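You operate a simulated robot arm through the tools that you are given. There is no shell and no other tool.

You are at the controls of a simulated robot arm. One attempt, no reset.

TASK
Bring the hood low over the black desk mat and start the fume arm at HIGH.
Fine: place the hood, turn the hood lever to OPEN and set the speed before you switch on; the ribbon must be drawn in.

Only the result counts: the job must be done as asked and must still hold three seconds after the hand-in. Knocking over, shifting, dropping, spilling or breaking anything else fails it.

THE ROBOT
A 7-joint arm with a fingered hand, fixed in place. Base frame: the origin is on the floor under the middle of its stand, x ahead of it, y to its left, z up. Lengths are in cm, angles in degrees, forces in N, time in s.
With the tool pointing down near the work surface it reaches from about 10 to 66 cm from the base axis. Its first joint turns from -69.0 to 172.0 degrees. Payload 3.4 kg.
The TCP is the grasp point between the finger pads, 2.5 cm short of the fingertips. In the tool frame z runs along the fingers and y along their closing line. The gripper opens to 8.8 cm; its body begins 2.9 cm behind the TCP. The gripper is a hand of 4 fingers: y runs from the thumb to the fingers, the wrist lies at [-1.3, -9.7, -16.2] in the tool frame, and closing takes about 1.5 s.
Orientation is told as [roll, pitch, yaw] about the base's x, y, z axes, in that order, counted from this pose: with the fingers straight down and the wrist toward the robot, the tool's x, y and z point along [0, 1, 0], [1, 0, 0] and [0, 0, -1] of the base frame.

THE INTERFACE
- The arm moves only by the tool send_rows. Its arguments are lists of equal length, an entry for each row: "rotation": the turn, a rotation vector about the tool's x, y, z in degrees, a list of three; "linear": the shift along the tool's x, y, z in cm, a list of three; "claw": the gripper command, from -1 (fully open) to 1 (shut), values between in proportion. In form: {"rotation": [[ax, ay, az], ...], "linear": [[x, y, z], ...], "claw": [claw, ...]}. A call has 1 to 20 rows; each row is the pose to reach, as a shift and turn from the pose commanded when the call began, along the tool's axes at that moment. Rows are played at 5 a second. More than 5 cm and 8.6 degrees between two rows, or a gripper value outside its range, and nothing of the call is played. A pose out of reach is approached as far as the arm can. The call stops where the force on the tool passes 60 N (or 10 N more than at its start, if that is more) or the arm is blocked; 0.2 s more then pass. Each finger travels about 10.8 cm/s and halts on what it meets, pressing with about 32 N; the grip force reading is that of the motor and also rises with nothing between the fingers. The clock runs only during rows and for 0.2 s after the last one: add rows that repeat a pose to give the fingers time. It gives the time, the measured TCP pose, the force on the tool (base axes), the opening and the grip force at its end, in the units of the frame above (readings bear some noise), with the torque about the TCP (base axes, N m) and any sound that the robot's microphone picked up.
- Cameras (640 x 400 px; columns grow to the right, rows downward): "scene" is fixed at [22.57, -64.42, 156.97]; the picture's right is [0.91, -0.41, 0.00], its down [-0.15, -0.33, -0.93] and it looks along [0.38, 0.85, -0.36] (base axes); focal length 258 px, centre (320, 200). "wrist" rides on the gripper at [6.4, -8.3, -9.8] in the tool frame; the picture's right is [-0.62, 0.37, -0.69], its down [-0.71, -0.63, 0.30] and it looks along [-0.32, 0.68, 0.65] (tool axes); focal length 265 px, centre (320, 200). There is no depth. A picture from a camera that has moved, and an enlarged one, comes with that camera's place and axes in the base frame and with its lens. The place of the scene camera against the robot may be out by one fixed shift of up to 2.5 cm in any direction.
- camera(camera): a new picture of that camera. No time passes.
- lift_body(by): slides the trunk up (or, below 0, down) by that many cm; the arm rides with it, the base frame stays. It gives what a move gives, with no picture.
- grasp_type(shape): the hand has 4 fingers and takes this shape, open, in about a second: jaw (thumb against the fingers, like two jaws); tri (thumb and two fingers); tip (a fingertip pinch); poke (one finger out to press); point (the index stretched); flat (the hand flat); cup (the hand cupped); fist (a fist). The gripper value then closes the fingers along that shape, each until it touches; the sizes above hold for jaw. It gives what a move gives, with no picture.
- zoom(camera, box): a new picture of the part [left, top, right, bottom] of that camera's present view, enlarged. No time passes.
- sign_off(): hands the job in; it is judged then, once.

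Nothing tells you positions but the pictures and the camera data. Unless the task says otherwise, let go and move clear before handing in.

The tools are called after "Emit:" as name(argument=value, ...) on one line, values as JSON. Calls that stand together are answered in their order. send_rows: Moves the arm, as the interface text tells. Its arguments: {"type":"object","properties":{"rotation":{"type":"array","items":{"type":"array","items":{"type":"number"}}},"linear":{"type":"array","items":{"type":"array","items":{"type":"number"}}},"claw":{"type":"array","items":{"type":"number"}}},"required":["rotation","linear","claw"]} The other tools are called the same way: lift_body (by) moves the trunk up or down; grasp_type (shape) gives the hand a shape; camera (camera) takes a picture; zoom (camera, box) takes an enlarged picture of a part of a camera's view; sign_off () hands the job in.

At the start:

```text
t: 0.0
eef_pos: [37.55, -12.32, 154.54]
ee_rot: [0.0, 0.1, 0.1]
force: [-0.4, 0.7, 0.2]
moment: [-0.04, 0.02, -0.01]
opening: 8.76
grasp_force: 0.0
shape: jaw
trunk travel left (down, up): [-81.0, 3.0]
```

scene: 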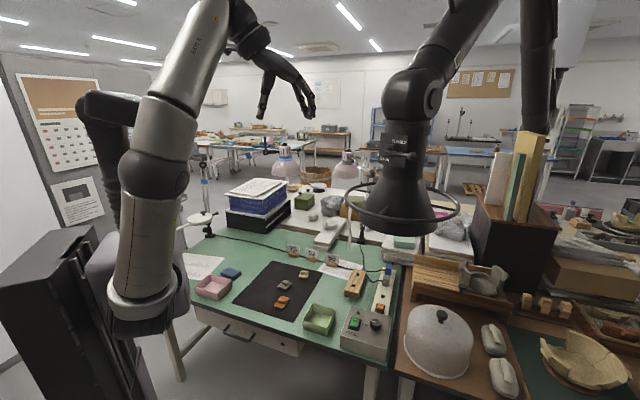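
wrist: 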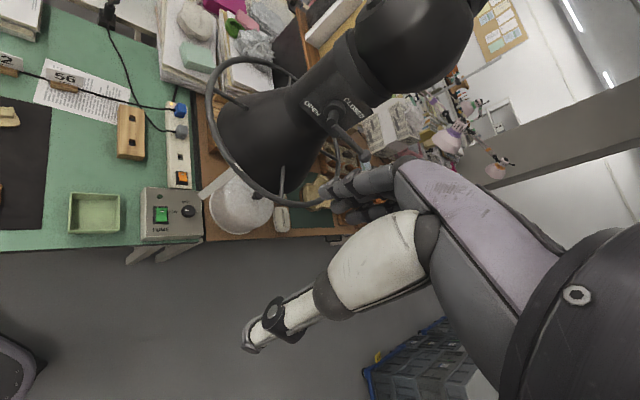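

I see a green bench with a black desk mat, a control box with a green switch and a knob at the bench's right, a power strip, and a fume arm with a hood and ring guard to the right. First I look closer at everything before moving.

Emit:
zoom(camera="scene", box=[320, 60, 480, 260])

Emit:
zoom(camera="scene", box=[180, 220, 420, 370])

Emit:
zoom(camera="wrist", box=[190, 0, 430, 220])

Emit:
zoom(camera="wrist", box=[40, 80, 240, 260])

Emit:
zoom(camera="scene", box=[330, 240, 410, 370])

```text
2.00 times, centred on (400, 160) of scene
camera zoom: at [22.57, -64.42, 156.97], right [0.91, -0.41, 0.0], down [-0.15, -0.33, -0.93], along [0.38, 0.85, -0.36], focal length 515 px, centre (160, 280)
```

zoom: 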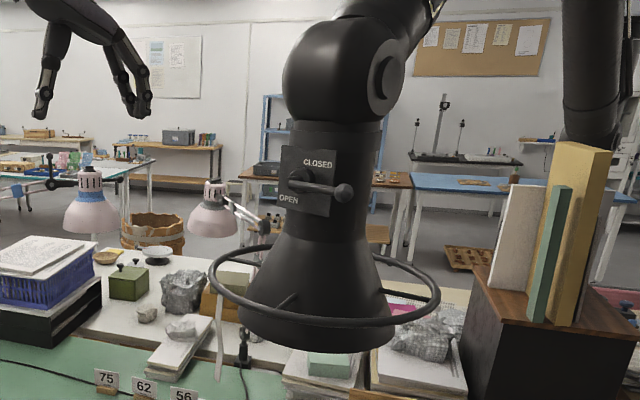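

```text
2.67 times, centred on (300, 295) of scene
camera zoom: at [22.57, -64.42, 156.97], right [0.91, -0.41, 0.0], down [-0.15, -0.33, -0.93], along [0.38, 0.85, -0.36], focal length 687 px, centre (373, -53)
```

zoom: 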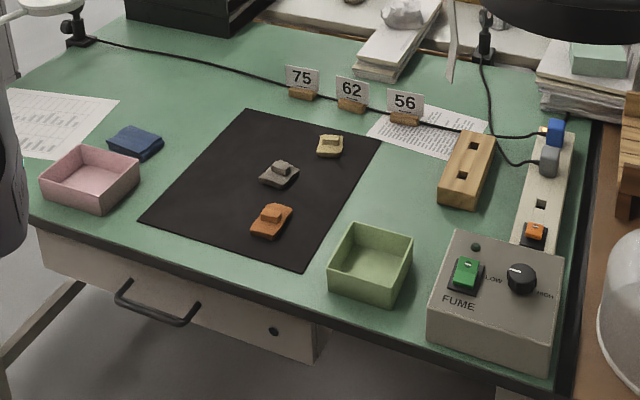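

```text
1.82 times, centred on (310, 110) of wrist
camera zoom: at [29.37, -5.94, 164.35], right [0.37, -0.62, 0.69], down [-0.63, -0.71, -0.3], along [0.68, -0.32, -0.65], focal length 483 px, centre (338, 364)
```

zoom: 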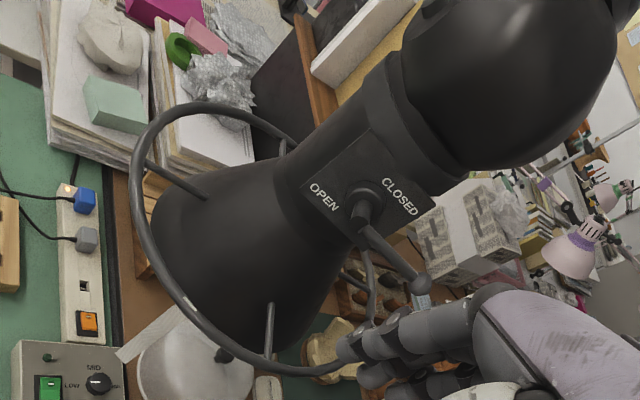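

```text
2.22 times, centred on (140, 170) of wrist
camera zoom: at [29.37, -5.94, 164.35], right [0.37, -0.62, 0.69], down [-0.63, -0.71, -0.3], along [0.68, -0.32, -0.65], focal length 590 px, centre (720, 267)
```

zoom: 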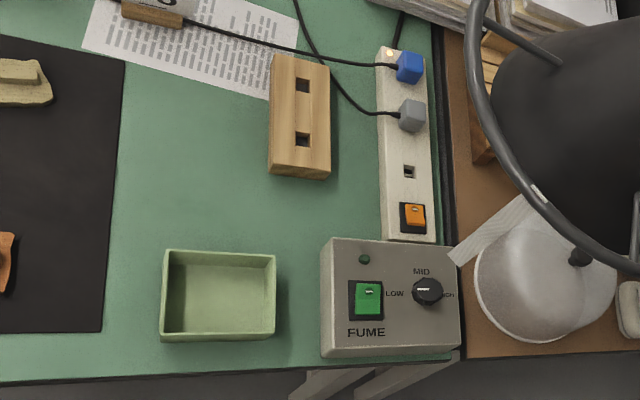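

```text
3.08 times, centred on (370, 305) of scene
camera zoom: at [22.57, -64.42, 156.97], right [0.91, -0.41, 0.0], down [-0.15, -0.33, -0.93], along [0.38, 0.85, -0.36], focal length 792 px, centre (166, -123)
```

zoom: 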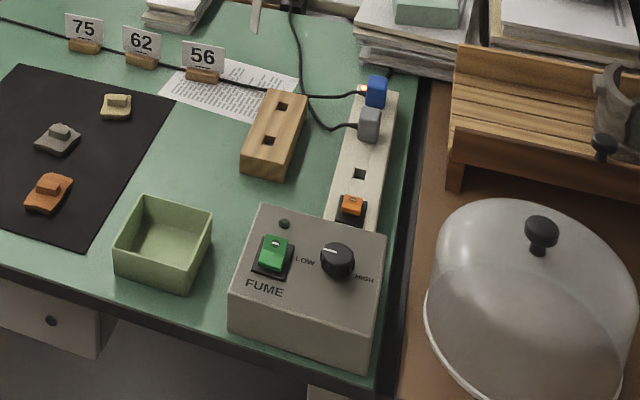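

The fume arm's hood (with its ring handle) hangs right of the mat around [76, -8, 120], the mat is centred near [46, 31], and the fume box is near [62, -5]. I tilt the hand up in place to look at the fume arm's linkage with the wrist camera.

Emit:
send_rows(rotation=[[-8, 0, 0], [-16, 0, 0], [-24, 0, 0], [-32, 0, 0], [-40, 0, 0], [-48, 0, 0]], linear=[[0, 0, 0], [0, 0, 0], [0, 0, 0], [0, 0, 0], [0, 0, 0], [0, 0, 0]], claw=[-1, -1, -1, -1, -1, -1])

Emit:
camera(camera="wrist")

Emit:
camera(camera="scene")

```text
t: 1.4
eef_pos: [37.57, -12.27, 154.47]
ee_rot: [0.0, -48.1, 0.0]
force: [1.4, -0.1, -0.5]
moment: [0.0, -0.01, 0.02]
opening: 8.78
grasp_force: 0.0
shape: jaw
trunk travel left (down, up): [-81.0, 3.0]
```

```text
taken
camera wrist: at [24.77, -6.0, 154.87], right [-0.27, -0.62, 0.74], down [-0.19, -0.71, -0.67], along [0.94, -0.32, 0.07], focal length 265 px, centre (320, 200)
```

wrist: 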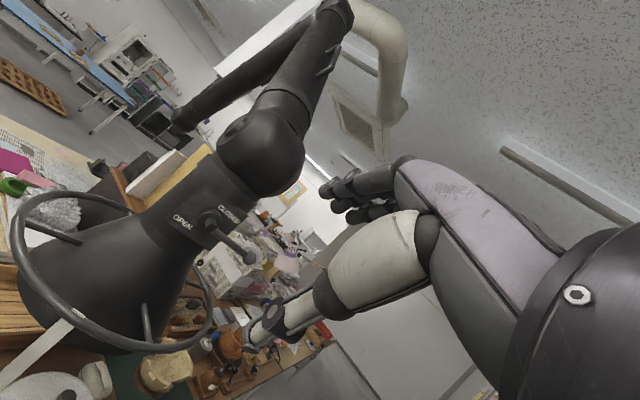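

```text
taken
```

scene: 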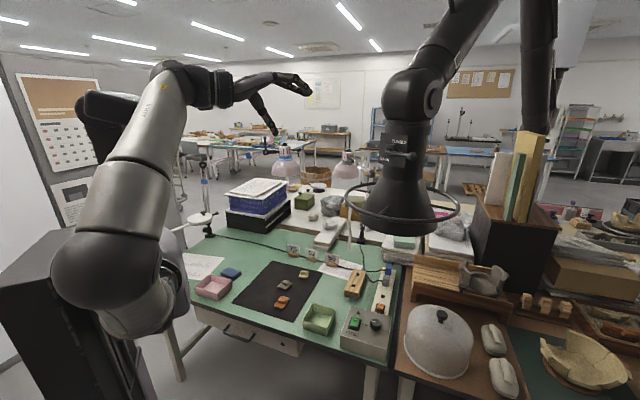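

The fume arm runs from a base around x≈200 up over an elbow and down to the hood; it should swing about 17° to come over the mat. Now I look closely at the lever plate, the ring and the hood rim.

Emit:
zoom(camera="wrist", box=[140, 160, 280, 300])

Emit:
zoom(camera="scene", box=[370, 110, 450, 180])

Emit:
zoom(camera="wrist", box=[0, 160, 240, 400])

Emit:
zoom(camera="wrist", box=[150, 0, 400, 210])

Emit:
zoom(camera="scene", box=[335, 170, 475, 260])

```text
2.86 times, centred on (210, 230) of wrist
camera zoom: at [24.77, -6.0, 154.87], right [-0.27, -0.62, 0.74], down [-0.19, -0.71, -0.67], along [0.94, -0.32, 0.07], focal length 758 px, centre (634, 114)
```

zoom: 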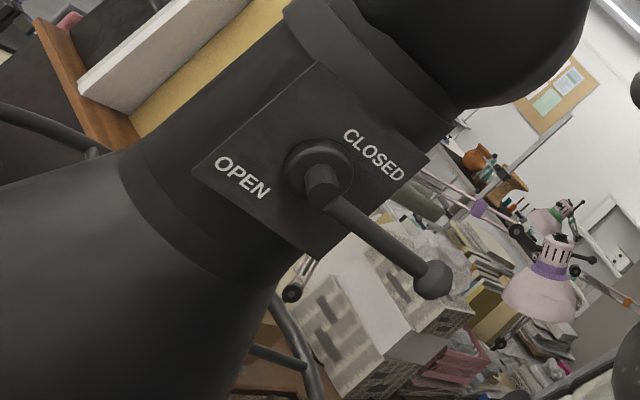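

```text
5.71 times, centred on (410, 145) of scene
camera zoom: at [22.57, -64.42, 156.97], right [0.91, -0.41, 0.0], down [-0.15, -0.33, -0.93], along [0.38, 0.85, -0.36], focal length 1472 px, centre (-194, 514)
```

zoom: 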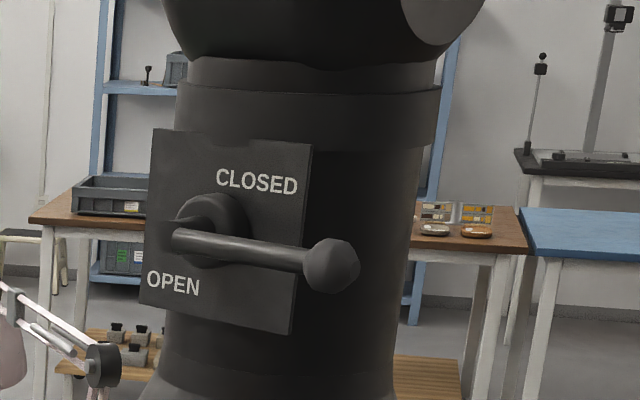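

```text
1.67 times, centred on (120, 280) of wrist
camera zoom: at [24.77, -6.0, 154.87], right [-0.27, -0.62, 0.74], down [-0.19, -0.71, -0.67], along [0.94, -0.32, 0.07], focal length 442 px, centre (653, 67)
```

zoom: 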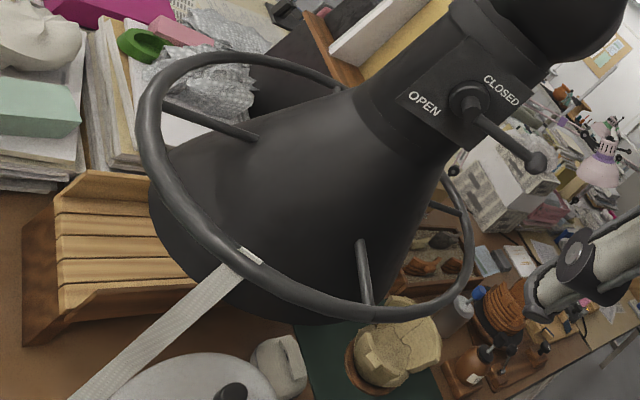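

```text
1.90 times, centred on (275, 105) of wrist
camera zoom: at [24.77, -6.0, 154.87], right [-0.27, -0.62, 0.74], down [-0.19, -0.71, -0.67], along [0.94, -0.32, 0.07], focal length 506 px, centre (406, 381)
```

zoom: 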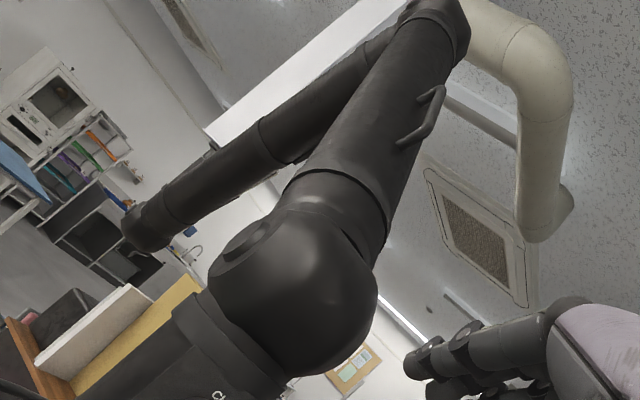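

```text
4.44 times, centred on (405, 215) of scene
camera zoom: at [22.57, -64.42, 156.97], right [0.91, -0.41, 0.0], down [-0.15, -0.33, -0.93], along [0.38, 0.85, -0.36], focal length 1144 px, centre (-58, 133)
```

zoom: 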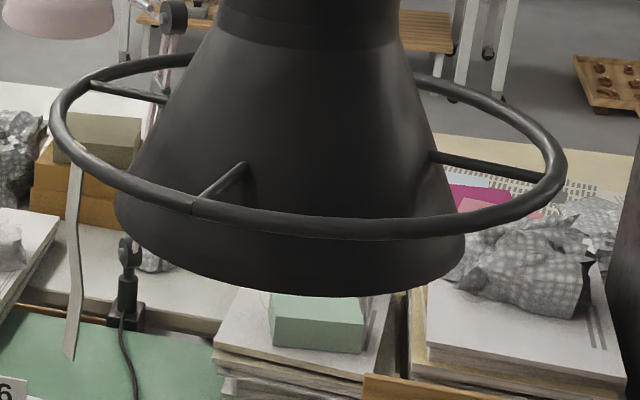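

The lever sits horizontal (CLOSED) with OPEN at the bottom of its plate; the ring (radius ≈16 cm) is centred near [74, -9, 128], with the ribbon tied at its near side and spokes at about 120° and 210°. I'll turn the hand back down and come above the free arc left of the ribbon, near [60, -1].

Emit:
send_rows(rotation=[[8, 0, 0], [16, 0, 0], [24, 0, 0], [32, 0, 0], [40, 0, 0], [48, 0, 0]], linear=[[0, 0, 0], [0, 0, 0], [0, 0, 0], [0, 0, 0], [0, 0, 0], [0, 0, 0]], claw=[-1, -1, -1, -1, -1, -1])

Emit:
send_rows(rotation=[[0, 0, 5], [0, 0, 10], [0, 0, 15], [0, 0, 20], [0, 0, 25], [0, 0, 30], [0, 0, 30], [0, 0, 30]], linear=[[2, 3, 0], [4, 6, 0], [6, 9, 0], [8, 12, 0], [10, 15, 3], [12, 18, 6], [13, 20, 10], [13, 20, 14]], claw=[-1, -1, -1, -0.6, -0.3, -0.15, -0.1, -0.1])

Emit:
camera(camera="wrist")

Emit:
camera(camera="scene")

```text
t: 2.8
eef_pos: [37.8, -12.15, 154.53]
ee_rot: [0.0, 0.1, 0.2]
force: [-0.9, -0.2, -0.3]
moment: [0.01, 0.01, -0.01]
opening: 8.73
grasp_force: 0.0
shape: jaw
trunk travel left (down, up): [-81.0, 3.0]
```

```text
t: 4.6
eef_pos: [54.8, -0.37, 140.17]
ee_rot: [0.2, 0.2, -30.3]
force: [-0.4, -0.3, 0.0]
moment: [-0.02, 0.02, -0.01]
opening: 4.91
grasp_force: 0.0
shape: jaw
out of reach, approached as far as the arm can: row 2, 3, 4, 5, 6, 7, 8
trunk travel left (down, up): [-81.0, 3.0]
```

```text
taken
camera wrist: at [50.91, 9.3, 150.05], right [0.01, -0.72, 0.69], down [-0.9, -0.3, -0.31], along [0.43, -0.62, -0.66], focal length 265 px, centre (320, 200)
```

wrist: 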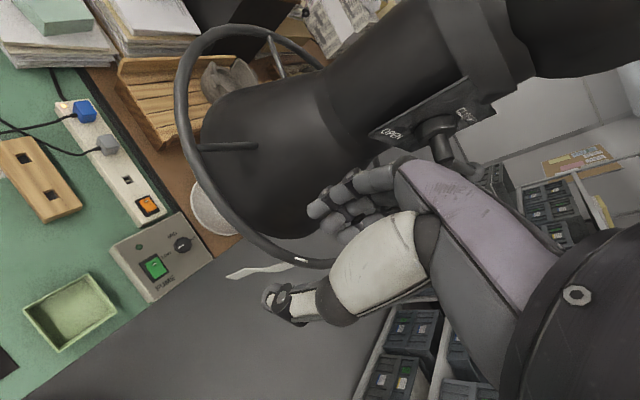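

```text
taken
```

scene: 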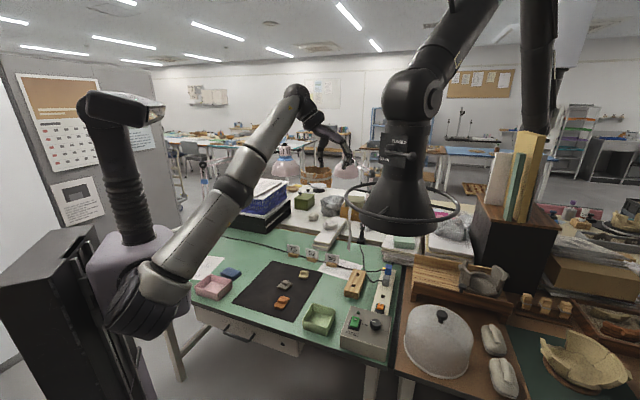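

The tool stopped about 3 cm short because high up the arm reaches less; the ring's grip arc is refined to about [58.8, -0.9, 128.9]. I move down a little and see how the pose comes out.

Emit:
send_rows(rotation=[[0, 0, 0], [0, 0, 0]], linear=[[0, 0, 2], [0, 0, 4]], claw=[-0.1, -0.1])

```text
t: 5.2
eef_pos: [56.16, 0.51, 138.0]
ee_rot: [0.1, 0.1, -30.3]
force: [-0.2, -0.4, -0.5]
moment: [-0.05, -0.02, 0.0]
opening: 4.87
grasp_force: 0.0
shape: jaw
out of reach, approached as far as the arm can: row 1, 2
trunk travel left (down, up): [-81.0, 3.0]
```

The pose is limited by reach at this height, so I raise the trunk the remaining 3 cm to gain some.

Emit:
lift_body(by=3)

Emit:
send_rows(rotation=[[0, 0, 0], [0, 0, 0]], linear=[[0, 0, 1.5], [0, 0, 3]], claw=[-0.1, -0.1])

Emit:
camera(camera="wrist")

```text
t: 6.0
eef_pos: [56.2, 0.5, 141.03]
ee_rot: [0.1, 0.2, -30.2]
force: [0.1, 0.2, -1.3]
moment: [0.02, -0.01, 0.02]
opening: 4.89
grasp_force: 0.0
shape: jaw
trunk travel left (down, up): [-84.0, 0.0]
```

```text
t: 6.5
eef_pos: [57.43, 1.13, 139.19]
ee_rot: [-0.1, 0.1, -30.2]
force: [1.0, 0.0, 0.2]
moment: [0.01, -0.02, 0.0]
opening: 4.9
grasp_force: 0.1
shape: jaw
out of reach, approached as far as the arm can: row 1, 2
trunk travel left (down, up): [-84.0, 0.0]
```

```text
taken
camera wrist: at [53.57, 10.81, 149.08], right [0.01, -0.72, 0.69], down [-0.9, -0.3, -0.3], along [0.43, -0.62, -0.66], focal length 265 px, centre (320, 200)
```

wrist: 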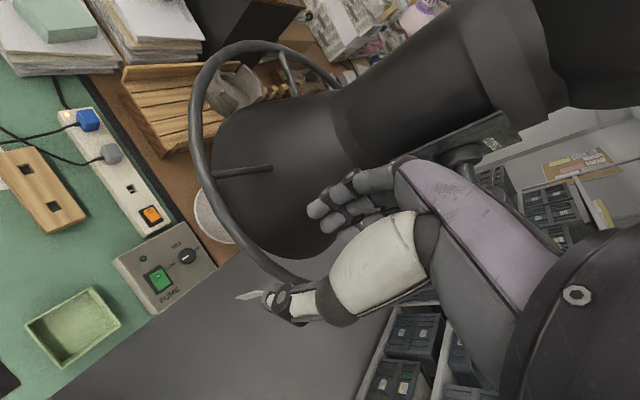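

I tilt the fingers 20° toward the hood, which lowers the wrist and brings the pose well within reach.

Emit:
send_rows(rotation=[[-7, 0, 0], [-14, 0, 0], [-20, 0, 0], [-20, 0, 0]], linear=[[0, 0, 0], [0, 0, 0], [0, 0, 0], [0, 0, 0]], claw=[-0.1, -0.1, -0.1, -0.1])

Emit:
camera(camera="wrist")

```text
t: 7.8
eef_pos: [62.92, -0.58, 139.06]
ee_rot: [-1.4, -16.7, -31.8]
force: [-0.3, 0.2, -0.1]
moment: [0.01, 0.02, 0.0]
opening: 4.84
grasp_force: 0.0
shape: jaw
out of reach, approached as far as the arm can: row 1, 2, 3, 4
trunk travel left (down, up): [-84.0, 0.0]
stopped in row 4: the arm was blocked; the commanded pose is now the measured one
```

```text
taken
camera wrist: at [57.37, 10.66, 145.93], right [-0.19, -0.59, 0.78], down [-0.82, -0.34, -0.46], along [0.53, -0.73, -0.42], focal length 265 px, centre (320, 200)
```

wrist: 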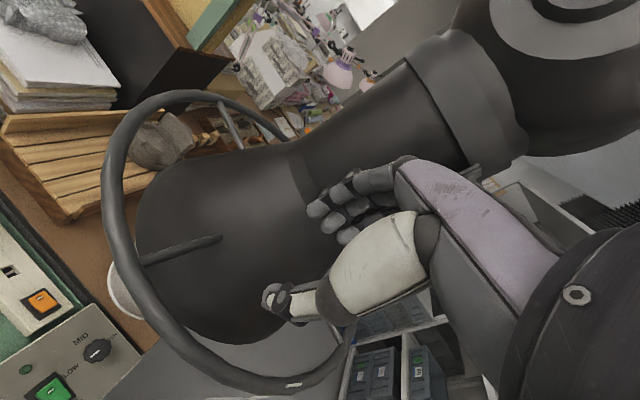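

The hand is now inside the ring radius (about 12 cm from the hood axis) and the hood has not moved. I back out to directly above the ring's grip spot [58.8, -0.9] and check.

Emit:
send_rows(rotation=[[0, 0, 0], [0, 0, 0], [0, 0, 0]], linear=[[-1.2, -1.7, 0], [-2.4, -3.5, 0], [-2.4, -3.5, 0]], claw=[-0.1, -0.1, -0.1])

Emit:
camera(camera="wrist")

Emit:
camera(camera="scene")

```text
t: 8.6
eef_pos: [59.71, 0.52, 138.77]
ee_rot: [-1.3, -16.9, -31.1]
force: [0.2, 0.4, 1.6]
moment: [-0.06, -0.04, -0.05]
opening: 4.84
grasp_force: 0.1
shape: jaw
out of reach, approached as far as the arm can: row 1, 2
trunk travel left (down, up): [-84.0, 0.0]
```

```text
taken
camera wrist: at [53.99, 11.77, 145.71], right [-0.19, -0.59, 0.78], down [-0.82, -0.35, -0.46], along [0.54, -0.73, -0.42], focal length 265 px, centre (320, 200)
```

wrist: 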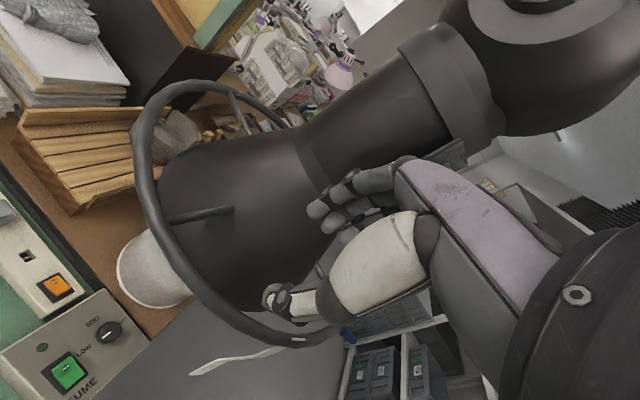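

```text
taken
```

scene: 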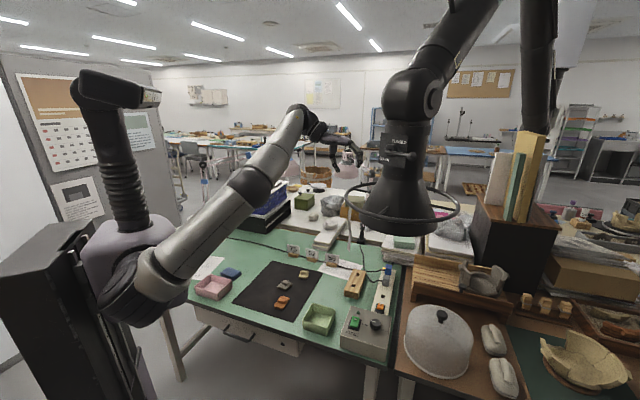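

The hand is right over the ring (radius 15.4 from the hood axis). I go down 9.5 cm with the fingers part open so the tube comes between thumb and fingers.

Emit:
send_rows(rotation=[[0, 0, 0], [0, 0, 0], [0, 0, 0], [0, 0, 0], [0, 0, 0]], linear=[[-0.5, -0.7, 2.3], [-1, -1.4, 4.6], [-1, -2.0, 6.8], [-1, -2.7, 9.1], [-1, -2.7, 9.1]], claw=[-0.1, -0.1, -0.1, -0.1, -0.1])

Emit:
camera(camera="wrist")

Emit:
zoom(camera="scene", box=[300, 100, 480, 240])

```text
t: 9.8
eef_pos: [58.01, -1.55, 128.83]
ee_rot: [-1.6, -16.9, -31.4]
force: [0.0, 0.6, -0.4]
moment: [-0.02, -0.02, -0.01]
opening: 4.85
grasp_force: 0.1
shape: jaw
trunk travel left (down, up): [-84.0, 0.0]
```

```text
taken
camera wrist: at [52.37, 9.75, 135.58], right [-0.19, -0.59, 0.79], down [-0.82, -0.34, -0.46], along [0.54, -0.73, -0.42], focal length 265 px, centre (320, 200)
```

wrist: 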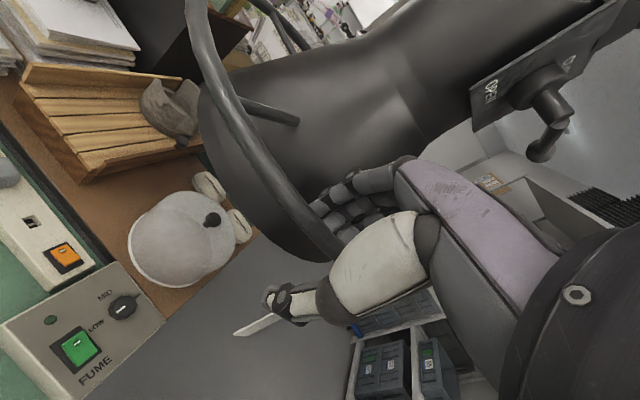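

```text
2.86 times, centred on (390, 170) of scene
camera zoom: at [22.57, -64.42, 156.97], right [0.91, -0.41, 0.0], down [-0.15, -0.33, -0.93], along [0.38, 0.85, -0.36], focal length 736 px, centre (120, 286)
```

zoom: 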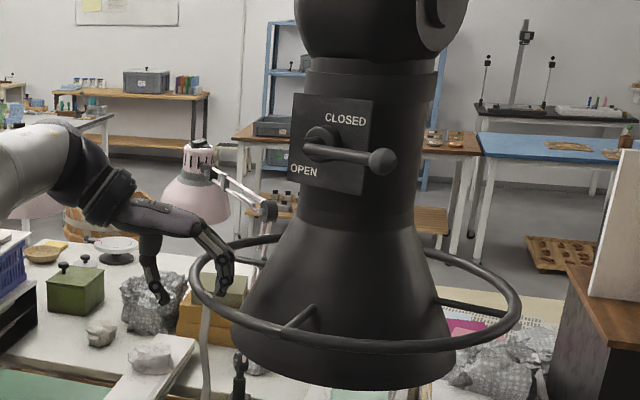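

The ring tube now lies between the thumb (outside) and the fingers (inside), near [58, -1.5, 128.8]. I close the hand on it.

Emit:
send_rows(rotation=[[0, 0, 0], [0, 0, 0], [0, 0, 0], [0, 0, 0], [0, 0, 0], [0, 0, 0], [0, 0, 0], [0, 0, 0], [0, 0, 0]], linear=[[0, 0, 0], [0, 0, 0], [0, 0, 0], [0, 0, 0], [0, 0, 0], [0, 0, 0], [0, 0, 0], [0, 0, 0], [0, 0, 0]], claw=[0.2, 0.5, 0.8, 1, 1, 1, 1, 1, 1])

Emit:
camera(camera="wrist")

Emit:
zoom(camera="scene", box=[300, 130, 420, 240])

```text
t: 11.8
eef_pos: [58.04, -1.54, 128.76]
ee_rot: [-1.5, -16.9, -31.4]
force: [-0.4, -1.3, -4.0]
moment: [-0.04, -0.03, 0.1]
opening: 0.0
grasp_force: 32.0
shape: jaw
trunk travel left (down, up): [-84.0, 0.0]
```

```text
taken
camera wrist: at [52.4, 9.69, 135.6], right [-0.19, -0.59, 0.78], down [-0.82, -0.34, -0.46], along [0.54, -0.73, -0.42], focal length 265 px, centre (320, 200)
```

wrist: 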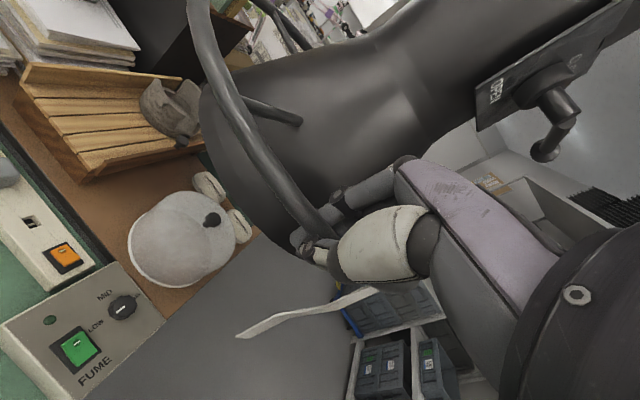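

```text
3.64 times, centred on (360, 185) of scene
camera zoom: at [22.57, -64.42, 156.97], right [0.91, -0.41, 0.0], down [-0.15, -0.33, -0.93], along [0.38, 0.85, -0.36], focal length 936 px, centre (174, 254)
```

zoom: 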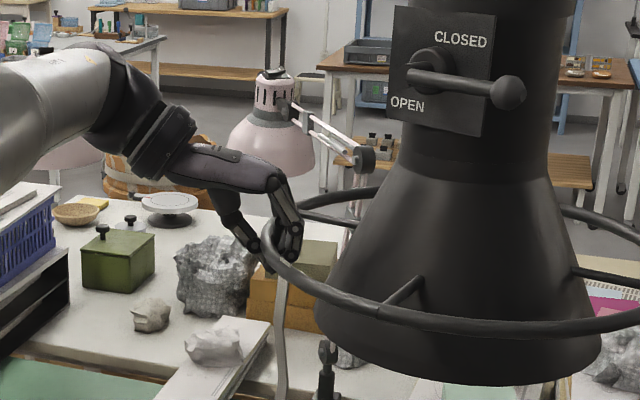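

The grip shows closed round the tube (32 N). I make a short test pull of about 3 cm toward the mat to see whether the hood follows.

Emit:
send_rows(rotation=[[0, 0, 0.3], [0, 0, 0.6], [0, 0, 0.9], [0, 0, 1.2], [0, 0, 1.2]], linear=[[0.37, -0.72, -0.25], [0.75, -1.45, -0.5], [1.12, -2.17, -0.75], [1.5, -2.9, -1.0], [1.5, -2.9, -1.0]], claw=[1, 1, 1, 1, 1])

Emit:
camera(camera="scene")

Emit:
camera(camera="wrist")

```text
t: 12.9
eef_pos: [56.35, 1.42, 128.69]
ee_rot: [-1.0, -16.8, -32.6]
force: [8.1, -1.7, 2.6]
moment: [-0.03, -0.08, 0.13]
opening: 0.0
grasp_force: 31.9
shape: jaw
trunk travel left (down, up): [-84.0, 0.0]
```

```text
taken
```

scene: 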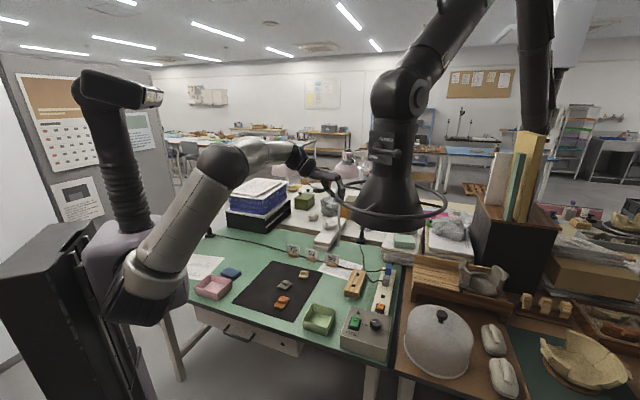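

```text
taken
camera wrist: at [50.97, 12.71, 135.62], right [-0.2, -0.59, 0.78], down [-0.83, -0.33, -0.46], along [0.53, -0.74, -0.42], focal length 265 px, centre (320, 200)
```

wrist: 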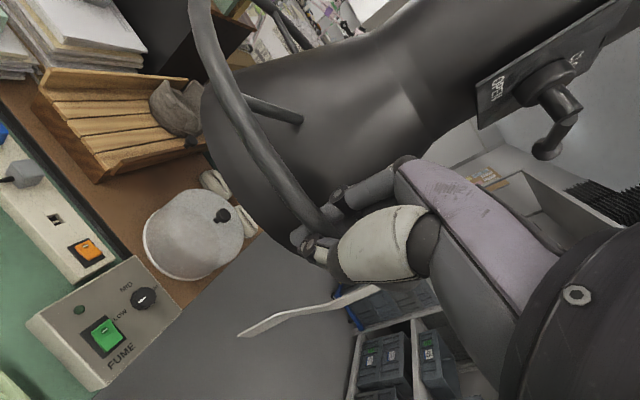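

The hood follows easily with only about 8 N. I continue the drag halfway toward the mat, turning the hand with the fume arm's swing.

Emit:
send_rows(rotation=[[0, -0.15, 0.5], [0, -0.3, 1.0], [0, -0.46, 1.5], [0, -0.6, 2.0], [0, -0.76, 2.5], [0, -0.9, 3.0], [0, -1.07, 3.54], [0, -1.2, 4.0], [0, -1.36, 4.5], [0, -1.5, 5.0], [0, -1.67, 5.5], [0, -1.83, 6.1], [0, -1.98, 6.6], [0, -2.14, 7.08], [0, -2.14, 7.08]], linear=[[0.74, -1.28, -0.39], [1.49, -2.57, -0.78], [2.23, -3.85, -1.16], [2.98, -5.13, -1.55], [3.72, -6.42, -1.94], [4.47, -7.7, -2.33], [5.21, -8.99, -2.72], [5.95, -10.27, -3.1], [6.7, -11.55, -3.49], [7.44, -12.84, -3.88], [8.19, -14.12, -4.27], [8.93, -15.4, -4.65], [9.68, -16.69, -5.04], [10.42, -17.97, -5.43], [10.42, -17.97, -5.43]], claw=[1, 1, 1, 1, 1, 1, 1, 1, 1, 1, 1, 1, 1, 1, 1])

Emit:
camera(camera="scene")

Emit:
camera(camera="wrist")

```text
t: 16.1
eef_pos: [47.8, 15.35, 128.74]
ee_rot: [-0.3, -15.3, -42.6]
force: [8.5, -4.2, 2.0]
moment: [0.0, 0.02, 0.19]
opening: 0.01
grasp_force: 31.6
shape: jaw
out of reach, approached as far as the arm can: row 12, 13, 14, 15
trunk travel left (down, up): [-84.0, 0.0]
```

```text
taken
```

scene: 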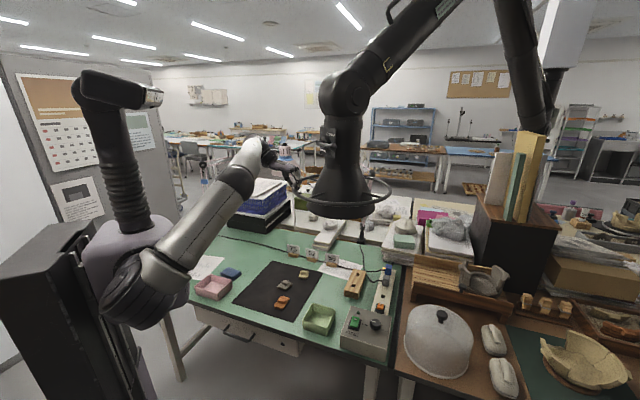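

```text
taken
camera wrist: at [44.44, 27.24, 136.06], right [-0.29, -0.57, 0.77], down [-0.87, -0.17, -0.46], along [0.39, -0.8, -0.45], focal length 265 px, centre (320, 200)
```

wrist: 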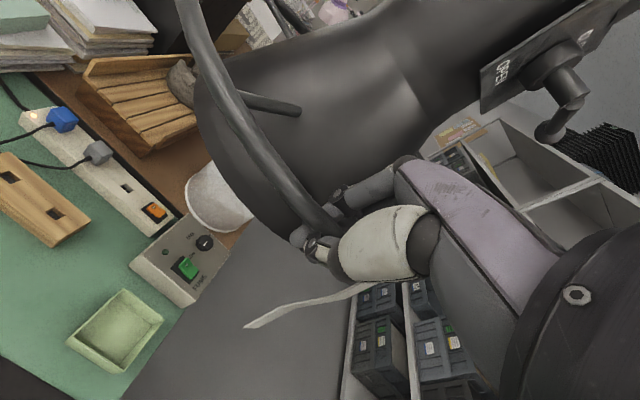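

The hood is about half-way (its centre near [61, 7]), but the wrist has hit its bending limit with this grip. I settle the command at the present pose and let go of the ring here, to regrip it on the robot-facing side.

Emit:
send_rows(rotation=[[0, -0.25, 0.8], [0, -0.5, 1.6], [0, -0.75, 2.5], [0, -0.75, 2.5]], linear=[[-0.9, 1.4, 0.43], [-1.8, 2.8, 0.86], [-2.73, 4.25, 1.29], [-2.73, 4.25, 1.29]], claw=[1, 1, 1, 1])

```text
t: 17.1
eef_pos: [47.72, 12.55, 128.6]
ee_rot: [-0.9, -17.0, -42.8]
force: [-3.2, 2.3, -4.3]
moment: [0.02, 0.04, 0.24]
opening: 0.01
grasp_force: 31.9
shape: jaw
trunk travel left (down, up): [-84.0, 0.0]
```

Now the command and measured pose agree at [47.7, 12.6, 128.6]. I open the fingers part way and check that the hood stays.

Emit:
send_rows(rotation=[[0, 0, 0], [0, 0, 0], [0, 0, 0], [0, 0, 0], [0, 0, 0], [0, 0, 0]], linear=[[0, 0, 0], [0, 0, 0], [0, 0, 0], [0, 0, 0], [0, 0, 0], [0, 0, 0]], claw=[0.7, 0.3, 0, -0.15, -0.15, -0.15])

Emit:
camera(camera="wrist")

Emit:
zoom(camera="scene", box=[240, 60, 440, 240])

```text
t: 18.6
eef_pos: [47.81, 12.33, 128.48]
ee_rot: [-0.8, -17.0, -42.8]
force: [-0.5, 0.3, -0.1]
moment: [-0.03, 0.03, 0.0]
opening: 5.05
grasp_force: 0.1
shape: jaw
trunk travel left (down, up): [-84.0, 0.0]
```

```text
taken
camera wrist: at [44.48, 24.5, 135.53], right [-0.31, -0.55, 0.78], down [-0.87, -0.18, -0.46], along [0.39, -0.82, -0.42], focal length 265 px, centre (320, 200)
```

wrist: 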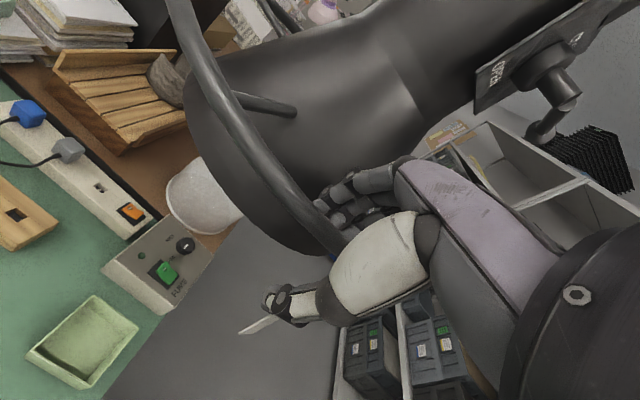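

```text
2.22 times, centred on (340, 150) of scene
camera zoom: at [22.57, -64.42, 156.97], right [0.91, -0.41, 0.0], down [-0.15, -0.33, -0.93], along [0.38, 0.85, -0.36], focal length 572 px, centre (276, 311)
```

zoom: 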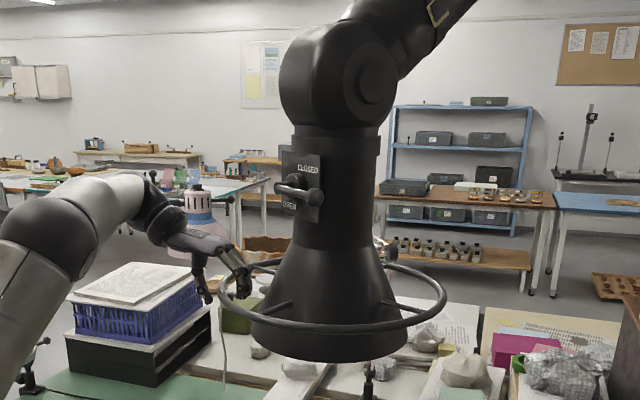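

The hood stays put when released. I lift the hand straight up off the ring and back away to a clear spot.

Emit:
send_rows(rotation=[[0, 0, 0], [0, 0, 0], [0, 0, 0], [0, 0, 0], [0, 0, 0], [0, 0, 0], [0, 0, 0], [0, 0, 0], [0, 0, 0]], linear=[[0, 0.8, -2.6], [0, 1.6, -5.2], [0, 2.4, -7.9], [0, 3.2, -10.5], [-4, 3.6, -11], [-8, 4.1, -11.4], [-12, 4.5, -11.8], [-15.7, 4.9, -12.1], [-15.7, 4.9, -12.1]], claw=[-0.15, -0.15, -0.15, -0.15, -0.15, -0.15, -0.15, -0.15, -0.15])

Emit:
camera(camera="scene")

Emit:
camera(camera="wrist")

```text
t: 20.6
eef_pos: [37.89, 0.53, 141.94]
ee_rot: [-1.2, -17.1, -42.6]
force: [-0.8, 1.0, 0.5]
moment: [0.0, 0.02, -0.01]
opening: 5.06
grasp_force: 0.1
shape: jaw
out of reach, approached as far as the arm can: row 4
trunk travel left (down, up): [-84.0, 0.0]
```

```text
taken
```

scene: 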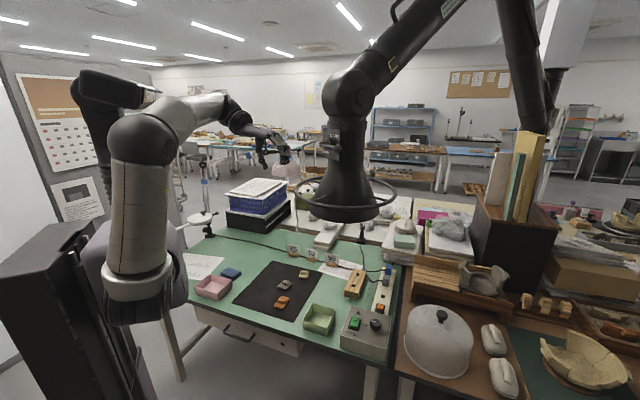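

```text
taken
camera wrist: at [34.52, 12.69, 148.79], right [-0.3, -0.54, 0.78], down [-0.87, -0.18, -0.46], along [0.39, -0.82, -0.42], focal length 265 px, centre (320, 200)
```

wrist: 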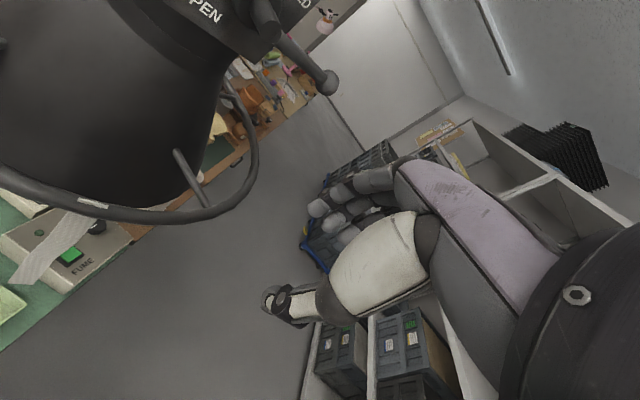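

Clear of the ring now; the hood centre is near [61.5, 3] with spokes near 205° and the ribbon near 172°. I turn the hand to yaw ≈ +30° and tilt it further so I can take the ring from the robot-facing right side.

Emit:
send_rows(rotation=[[0, 2.36, -7.71], [0, 4.72, -15.4], [0, 7.08, -23.1], [0, 9.44, -30.8], [0, 11.8, -38.5], [0, 14.2, -46.3], [0, 16.5, -54.0], [0, 18.9, -61.7], [0, 21.2, -69.4], [0, 21.2, -69.4]], linear=[[0, 0, 0], [0, 0, 0], [0, 0, 0], [0, 0, 0], [0, 0, 0], [0, 0, 0], [0, 0, 0], [0, 0, 0], [0, 0, 0], [0, 0, 0]], claw=[-0.15, -0.15, -0.15, -0.15, -0.15, -0.15, -0.15, -0.15, -0.15, -0.15])

Emit:
send_rows(rotation=[[-7, 0, 0], [-14, 0, 0], [-21, 0, 0], [-28, 0, 0], [-28, 0, 0]], linear=[[0, 0, 0], [0, 0, 0], [0, 0, 0], [0, 0, 0], [0, 0, 0]], claw=[-0.15, -0.15, -0.15, -0.15, -0.15])

Emit:
camera(camera="wrist")

Emit:
camera(camera="scene")

```text
t: 22.8
eef_pos: [37.99, 0.45, 141.76]
ee_rot: [-0.4, -16.0, 29.7]
force: [-0.4, 0.3, 0.2]
moment: [0.0, 0.05, 0.02]
opening: 5.06
grasp_force: 0.1
shape: jaw
trunk travel left (down, up): [-84.0, 0.0]
```

```text
t: 23.9
eef_pos: [37.98, 0.57, 141.89]
ee_rot: [-0.6, -44.2, 30.0]
force: [0.4, -0.5, -0.3]
moment: [0.0, 0.01, -0.02]
opening: 5.06
grasp_force: 0.1
shape: jaw
trunk travel left (down, up): [-84.0, 0.0]
```

```text
taken
camera wrist: at [23.75, -0.33, 143.14], right [0.11, -0.64, 0.76], down [0.15, -0.74, -0.65], along [0.98, 0.19, 0.01], focal length 265 px, centre (320, 200)
```

wrist: 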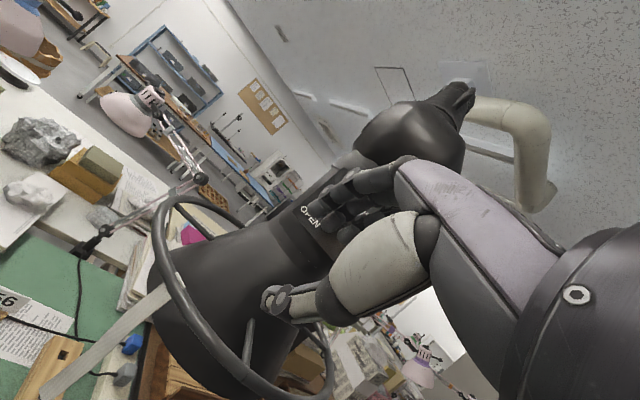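

```text
taken
```

scene: 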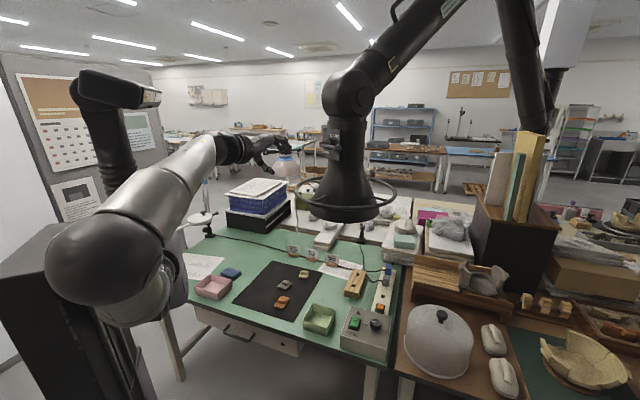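

The ring sits near z ≈ 130 with its centre near [60.5, 4.5]. I slide the hand to a start point outside and above the ring arc right of the spoke, near [42, -9.5, 137.5].

Emit:
send_rows(rotation=[[0, 0, 0], [0, 0, 0], [0, 0, 0], [0, 0, 0], [0, 0, 0]], linear=[[-2.67, -1.04, 0.5], [-5.33, -2.1, 1.05], [-8, -3.1, 1.6], [-10.66, -4.17, 2.1], [-10.66, -4.17, 2.1]], claw=[-0.15, -0.15, -0.15, -0.15, -0.15])

Emit:
camera(camera="wrist")

Emit:
zoom(camera="scene", box=[220, 60, 420, 240])

```text
t: 25.1
eef_pos: [42.02, -9.6, 137.46]
ee_rot: [-0.6, -44.0, 30.0]
force: [0.1, 0.7, 0.0]
moment: [0.0, -0.05, -0.02]
opening: 5.05
grasp_force: 0.1
shape: jaw
trunk travel left (down, up): [-84.0, 0.0]
```

```text
taken
camera wrist: at [27.68, -10.4, 138.75], right [0.12, -0.64, 0.76], down [0.15, -0.75, -0.65], along [0.98, 0.19, 0.01], focal length 265 px, centre (320, 200)
```

wrist: 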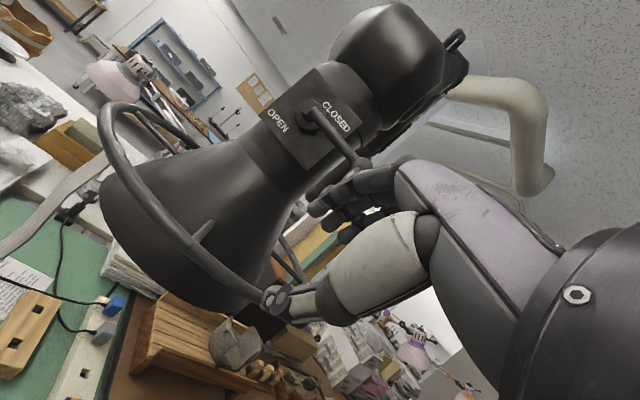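

```text
2.22 times, centred on (320, 150) of scene
camera zoom: at [22.57, -64.42, 156.97], right [0.91, -0.41, 0.0], down [-0.15, -0.33, -0.93], along [0.38, 0.85, -0.36], focal length 572 px, centre (320, 311)
```

zoom: 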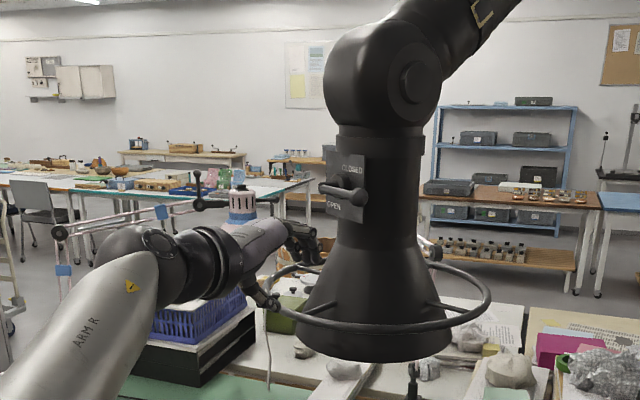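

The ring arc right of the spoke is near [50, -6.2, 129.2], almost exactly 12 cm ahead along the fingers. I slide in along the finger direction.

Emit:
send_rows(rotation=[[0, 0, 0], [0, 0, 0], [0, 0, 0], [0, 0, 0], [0, 0, 0]], linear=[[-0.3, 0.15, 3], [-0.6, 0.3, 6], [-0.9, 0.4, 9], [-1.0, 0.4, 11.5], [-1.0, 0.4, 11.5]], claw=[-0.15, -0.15, -0.15, -0.15, -0.15])

Emit:
camera(camera="wrist")

Emit:
zoom(camera="scene", box=[260, 120, 400, 240])

```text
t: 26.4
eef_pos: [49.5, -6.4, 129.57]
ee_rot: [-0.5, -44.1, 30.1]
force: [-0.2, -0.5, -0.3]
moment: [-0.02, -0.02, 0.01]
opening: 5.07
grasp_force: 0.1
shape: jaw
trunk travel left (down, up): [-84.0, 0.0]
```

```text
taken
camera wrist: at [35.23, -7.21, 130.76], right [0.11, -0.64, 0.76], down [0.15, -0.74, -0.65], along [0.98, 0.18, 0.01], focal length 265 px, centre (320, 200)
```

wrist: 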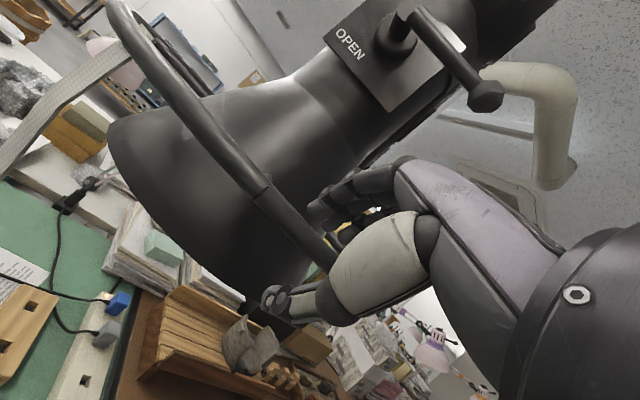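

```text
3.33 times, centred on (330, 180) of scene
camera zoom: at [22.57, -64.42, 156.97], right [0.91, -0.41, 0.0], down [-0.15, -0.33, -0.93], along [0.38, 0.85, -0.36], focal length 858 px, centre (287, 267)
```

zoom: 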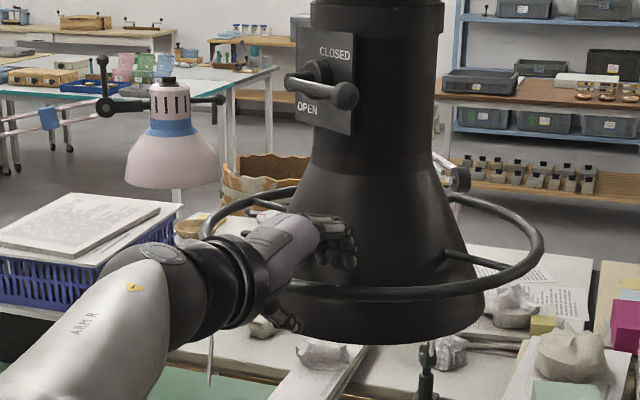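

The tube lies between the fingers (above) and the thumb (below), clear of the spoke and lever. I close the hand.

Emit:
send_rows(rotation=[[0, 0, 0], [0, 0, 0], [0, 0, 0], [0, 0, 0], [0, 0, 0], [0, 0, 0], [0, 0, 0], [0, 0, 0], [0, 0, 0]], linear=[[0, 0, 0], [0, 0, 0], [0, 0, 0], [0, 0, 0], [0, 0, 0], [0, 0, 0], [0, 0, 0], [0, 0, 0], [0, 0, 0]], claw=[0.2, 0.5, 0.8, 1, 1, 1, 1, 1, 1])

Emit:
camera(camera="wrist")

```text
t: 28.4
eef_pos: [49.74, -6.36, 129.47]
ee_rot: [-0.5, -44.1, 30.0]
force: [-1.1, 1.0, -4.2]
moment: [0.0, -0.04, 0.05]
opening: 0.04
grasp_force: 31.8
shape: jaw
trunk travel left (down, up): [-84.0, 0.0]
```

```text
taken
camera wrist: at [35.3, -7.17, 130.75], right [0.12, -0.64, 0.76], down [0.14, -0.74, -0.65], along [0.98, 0.19, 0.01], focal length 265 px, centre (320, 200)
```

wrist: 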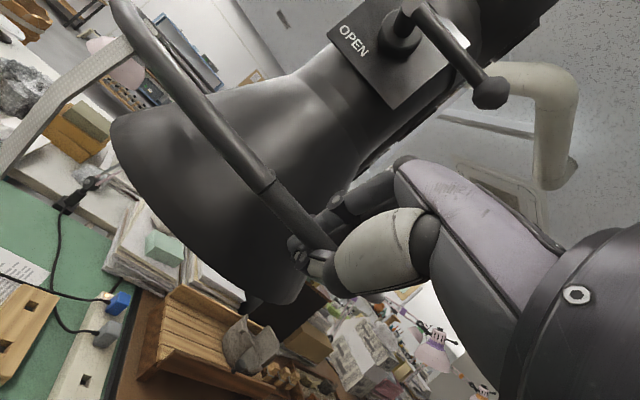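

The grip is firm again. I drag the hood toward the mat while starting to lower it, turning the hand along with the fume arm's swing.

Emit:
send_rows(rotation=[[0, -0.3, 0.31], [0, -0.6, 0.61], [0, -0.9, 0.92], [0, -1.2, 1.23], [0, -1.5, 1.54], [0, -1.8, 1.84], [0, -2.1, 2.15], [0, -2.4, 2.46], [0, -2.7, 2.76], [0, -3.0, 3.07], [0, -3.3, 3.38], [0, -3.6, 3.69], [0, -3.9, 4.0], [0, -4.2, 4.3], [0, -4.2, 4.3]], linear=[[1.24, -0.61, 0.6], [2.48, -1.23, 1.2], [3.72, -1.84, 1.8], [4.95, -2.45, 2.4], [6.19, -3.06, 3.0], [7.43, -3.68, 3.6], [8.67, -4.29, 4.2], [9.91, -4.9, 4.8], [11.15, -5.52, 5.4], [12.39, -6.13, 6.0], [13.62, -6.74, 6.6], [14.86, -7.35, 7.2], [16.1, -7.97, 7.8], [17.34, -8.58, 8.4], [17.34, -8.58, 8.4]], claw=[1, 1, 1, 1, 1, 1, 1, 1, 1, 1, 1, 1, 1, 1, 1])

Emit:
camera(camera="scene")

Emit:
camera(camera="wrist")

```text
t: 31.6
eef_pos: [41.11, 8.32, 117.34]
ee_rot: [-0.6, -44.0, 24.0]
force: [6.1, -2.1, 1.6]
moment: [0.02, 0.09, 0.05]
opening: 0.0
grasp_force: 32.0
shape: jaw
trunk travel left (down, up): [-84.0, 0.0]
```

```text
taken
```

scene: 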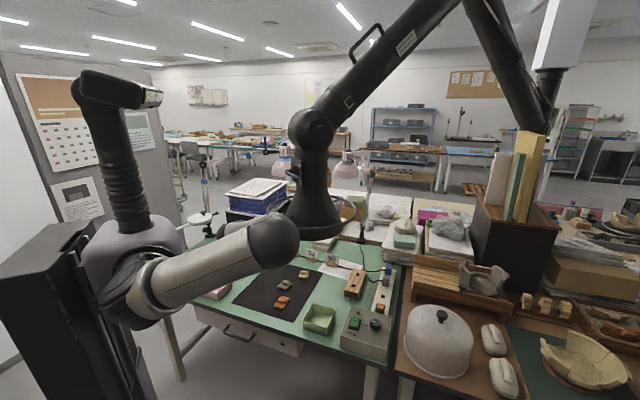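

```text
taken
camera wrist: at [26.7, 8.96, 118.62], right [0.05, -0.65, 0.76], down [0.07, -0.76, -0.65], along [1.0, 0.08, 0.01], focal length 265 px, centre (320, 200)
```

wrist: 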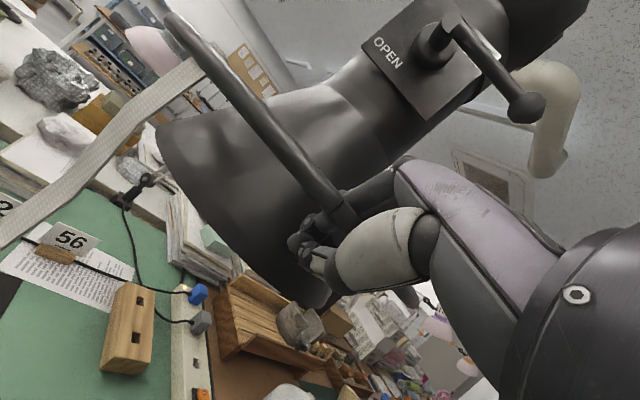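

The hood came along with little force, but the ring seems to have slid somewhat in the hand. I zoom in to judge the hood's position and turn.

Emit:
zoom(camera="wrist", box=[140, 0, 440, 300])

Emit:
zoom(camera="scene", box=[220, 80, 400, 280])

```text
1.33 times, centred on (290, 150) of wrist
camera zoom: at [26.7, 8.96, 118.62], right [0.05, -0.65, 0.76], down [0.07, -0.76, -0.65], along [1.0, 0.08, 0.01], focal length 354 px, centre (360, 267)
```

zoom: 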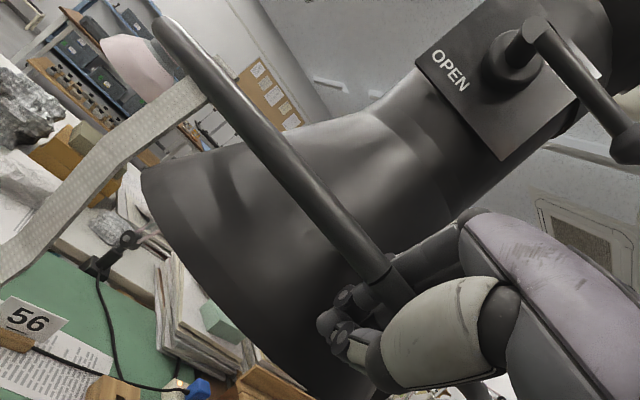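

```text
2.00 times, centred on (310, 180) of scene
camera zoom: at [22.57, -64.42, 156.97], right [0.91, -0.41, 0.0], down [-0.15, -0.33, -0.93], along [0.38, 0.85, -0.36], focal length 515 px, centre (340, 240)
```

zoom: 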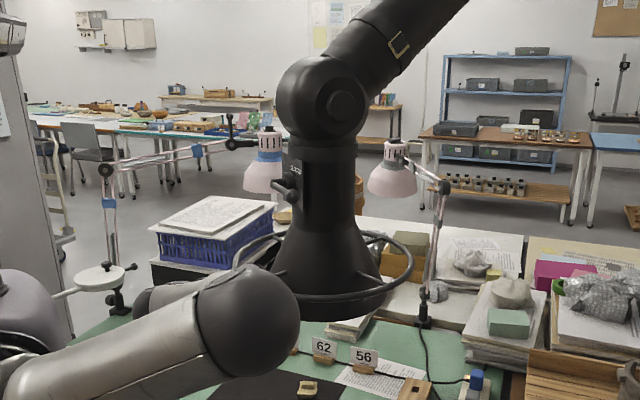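

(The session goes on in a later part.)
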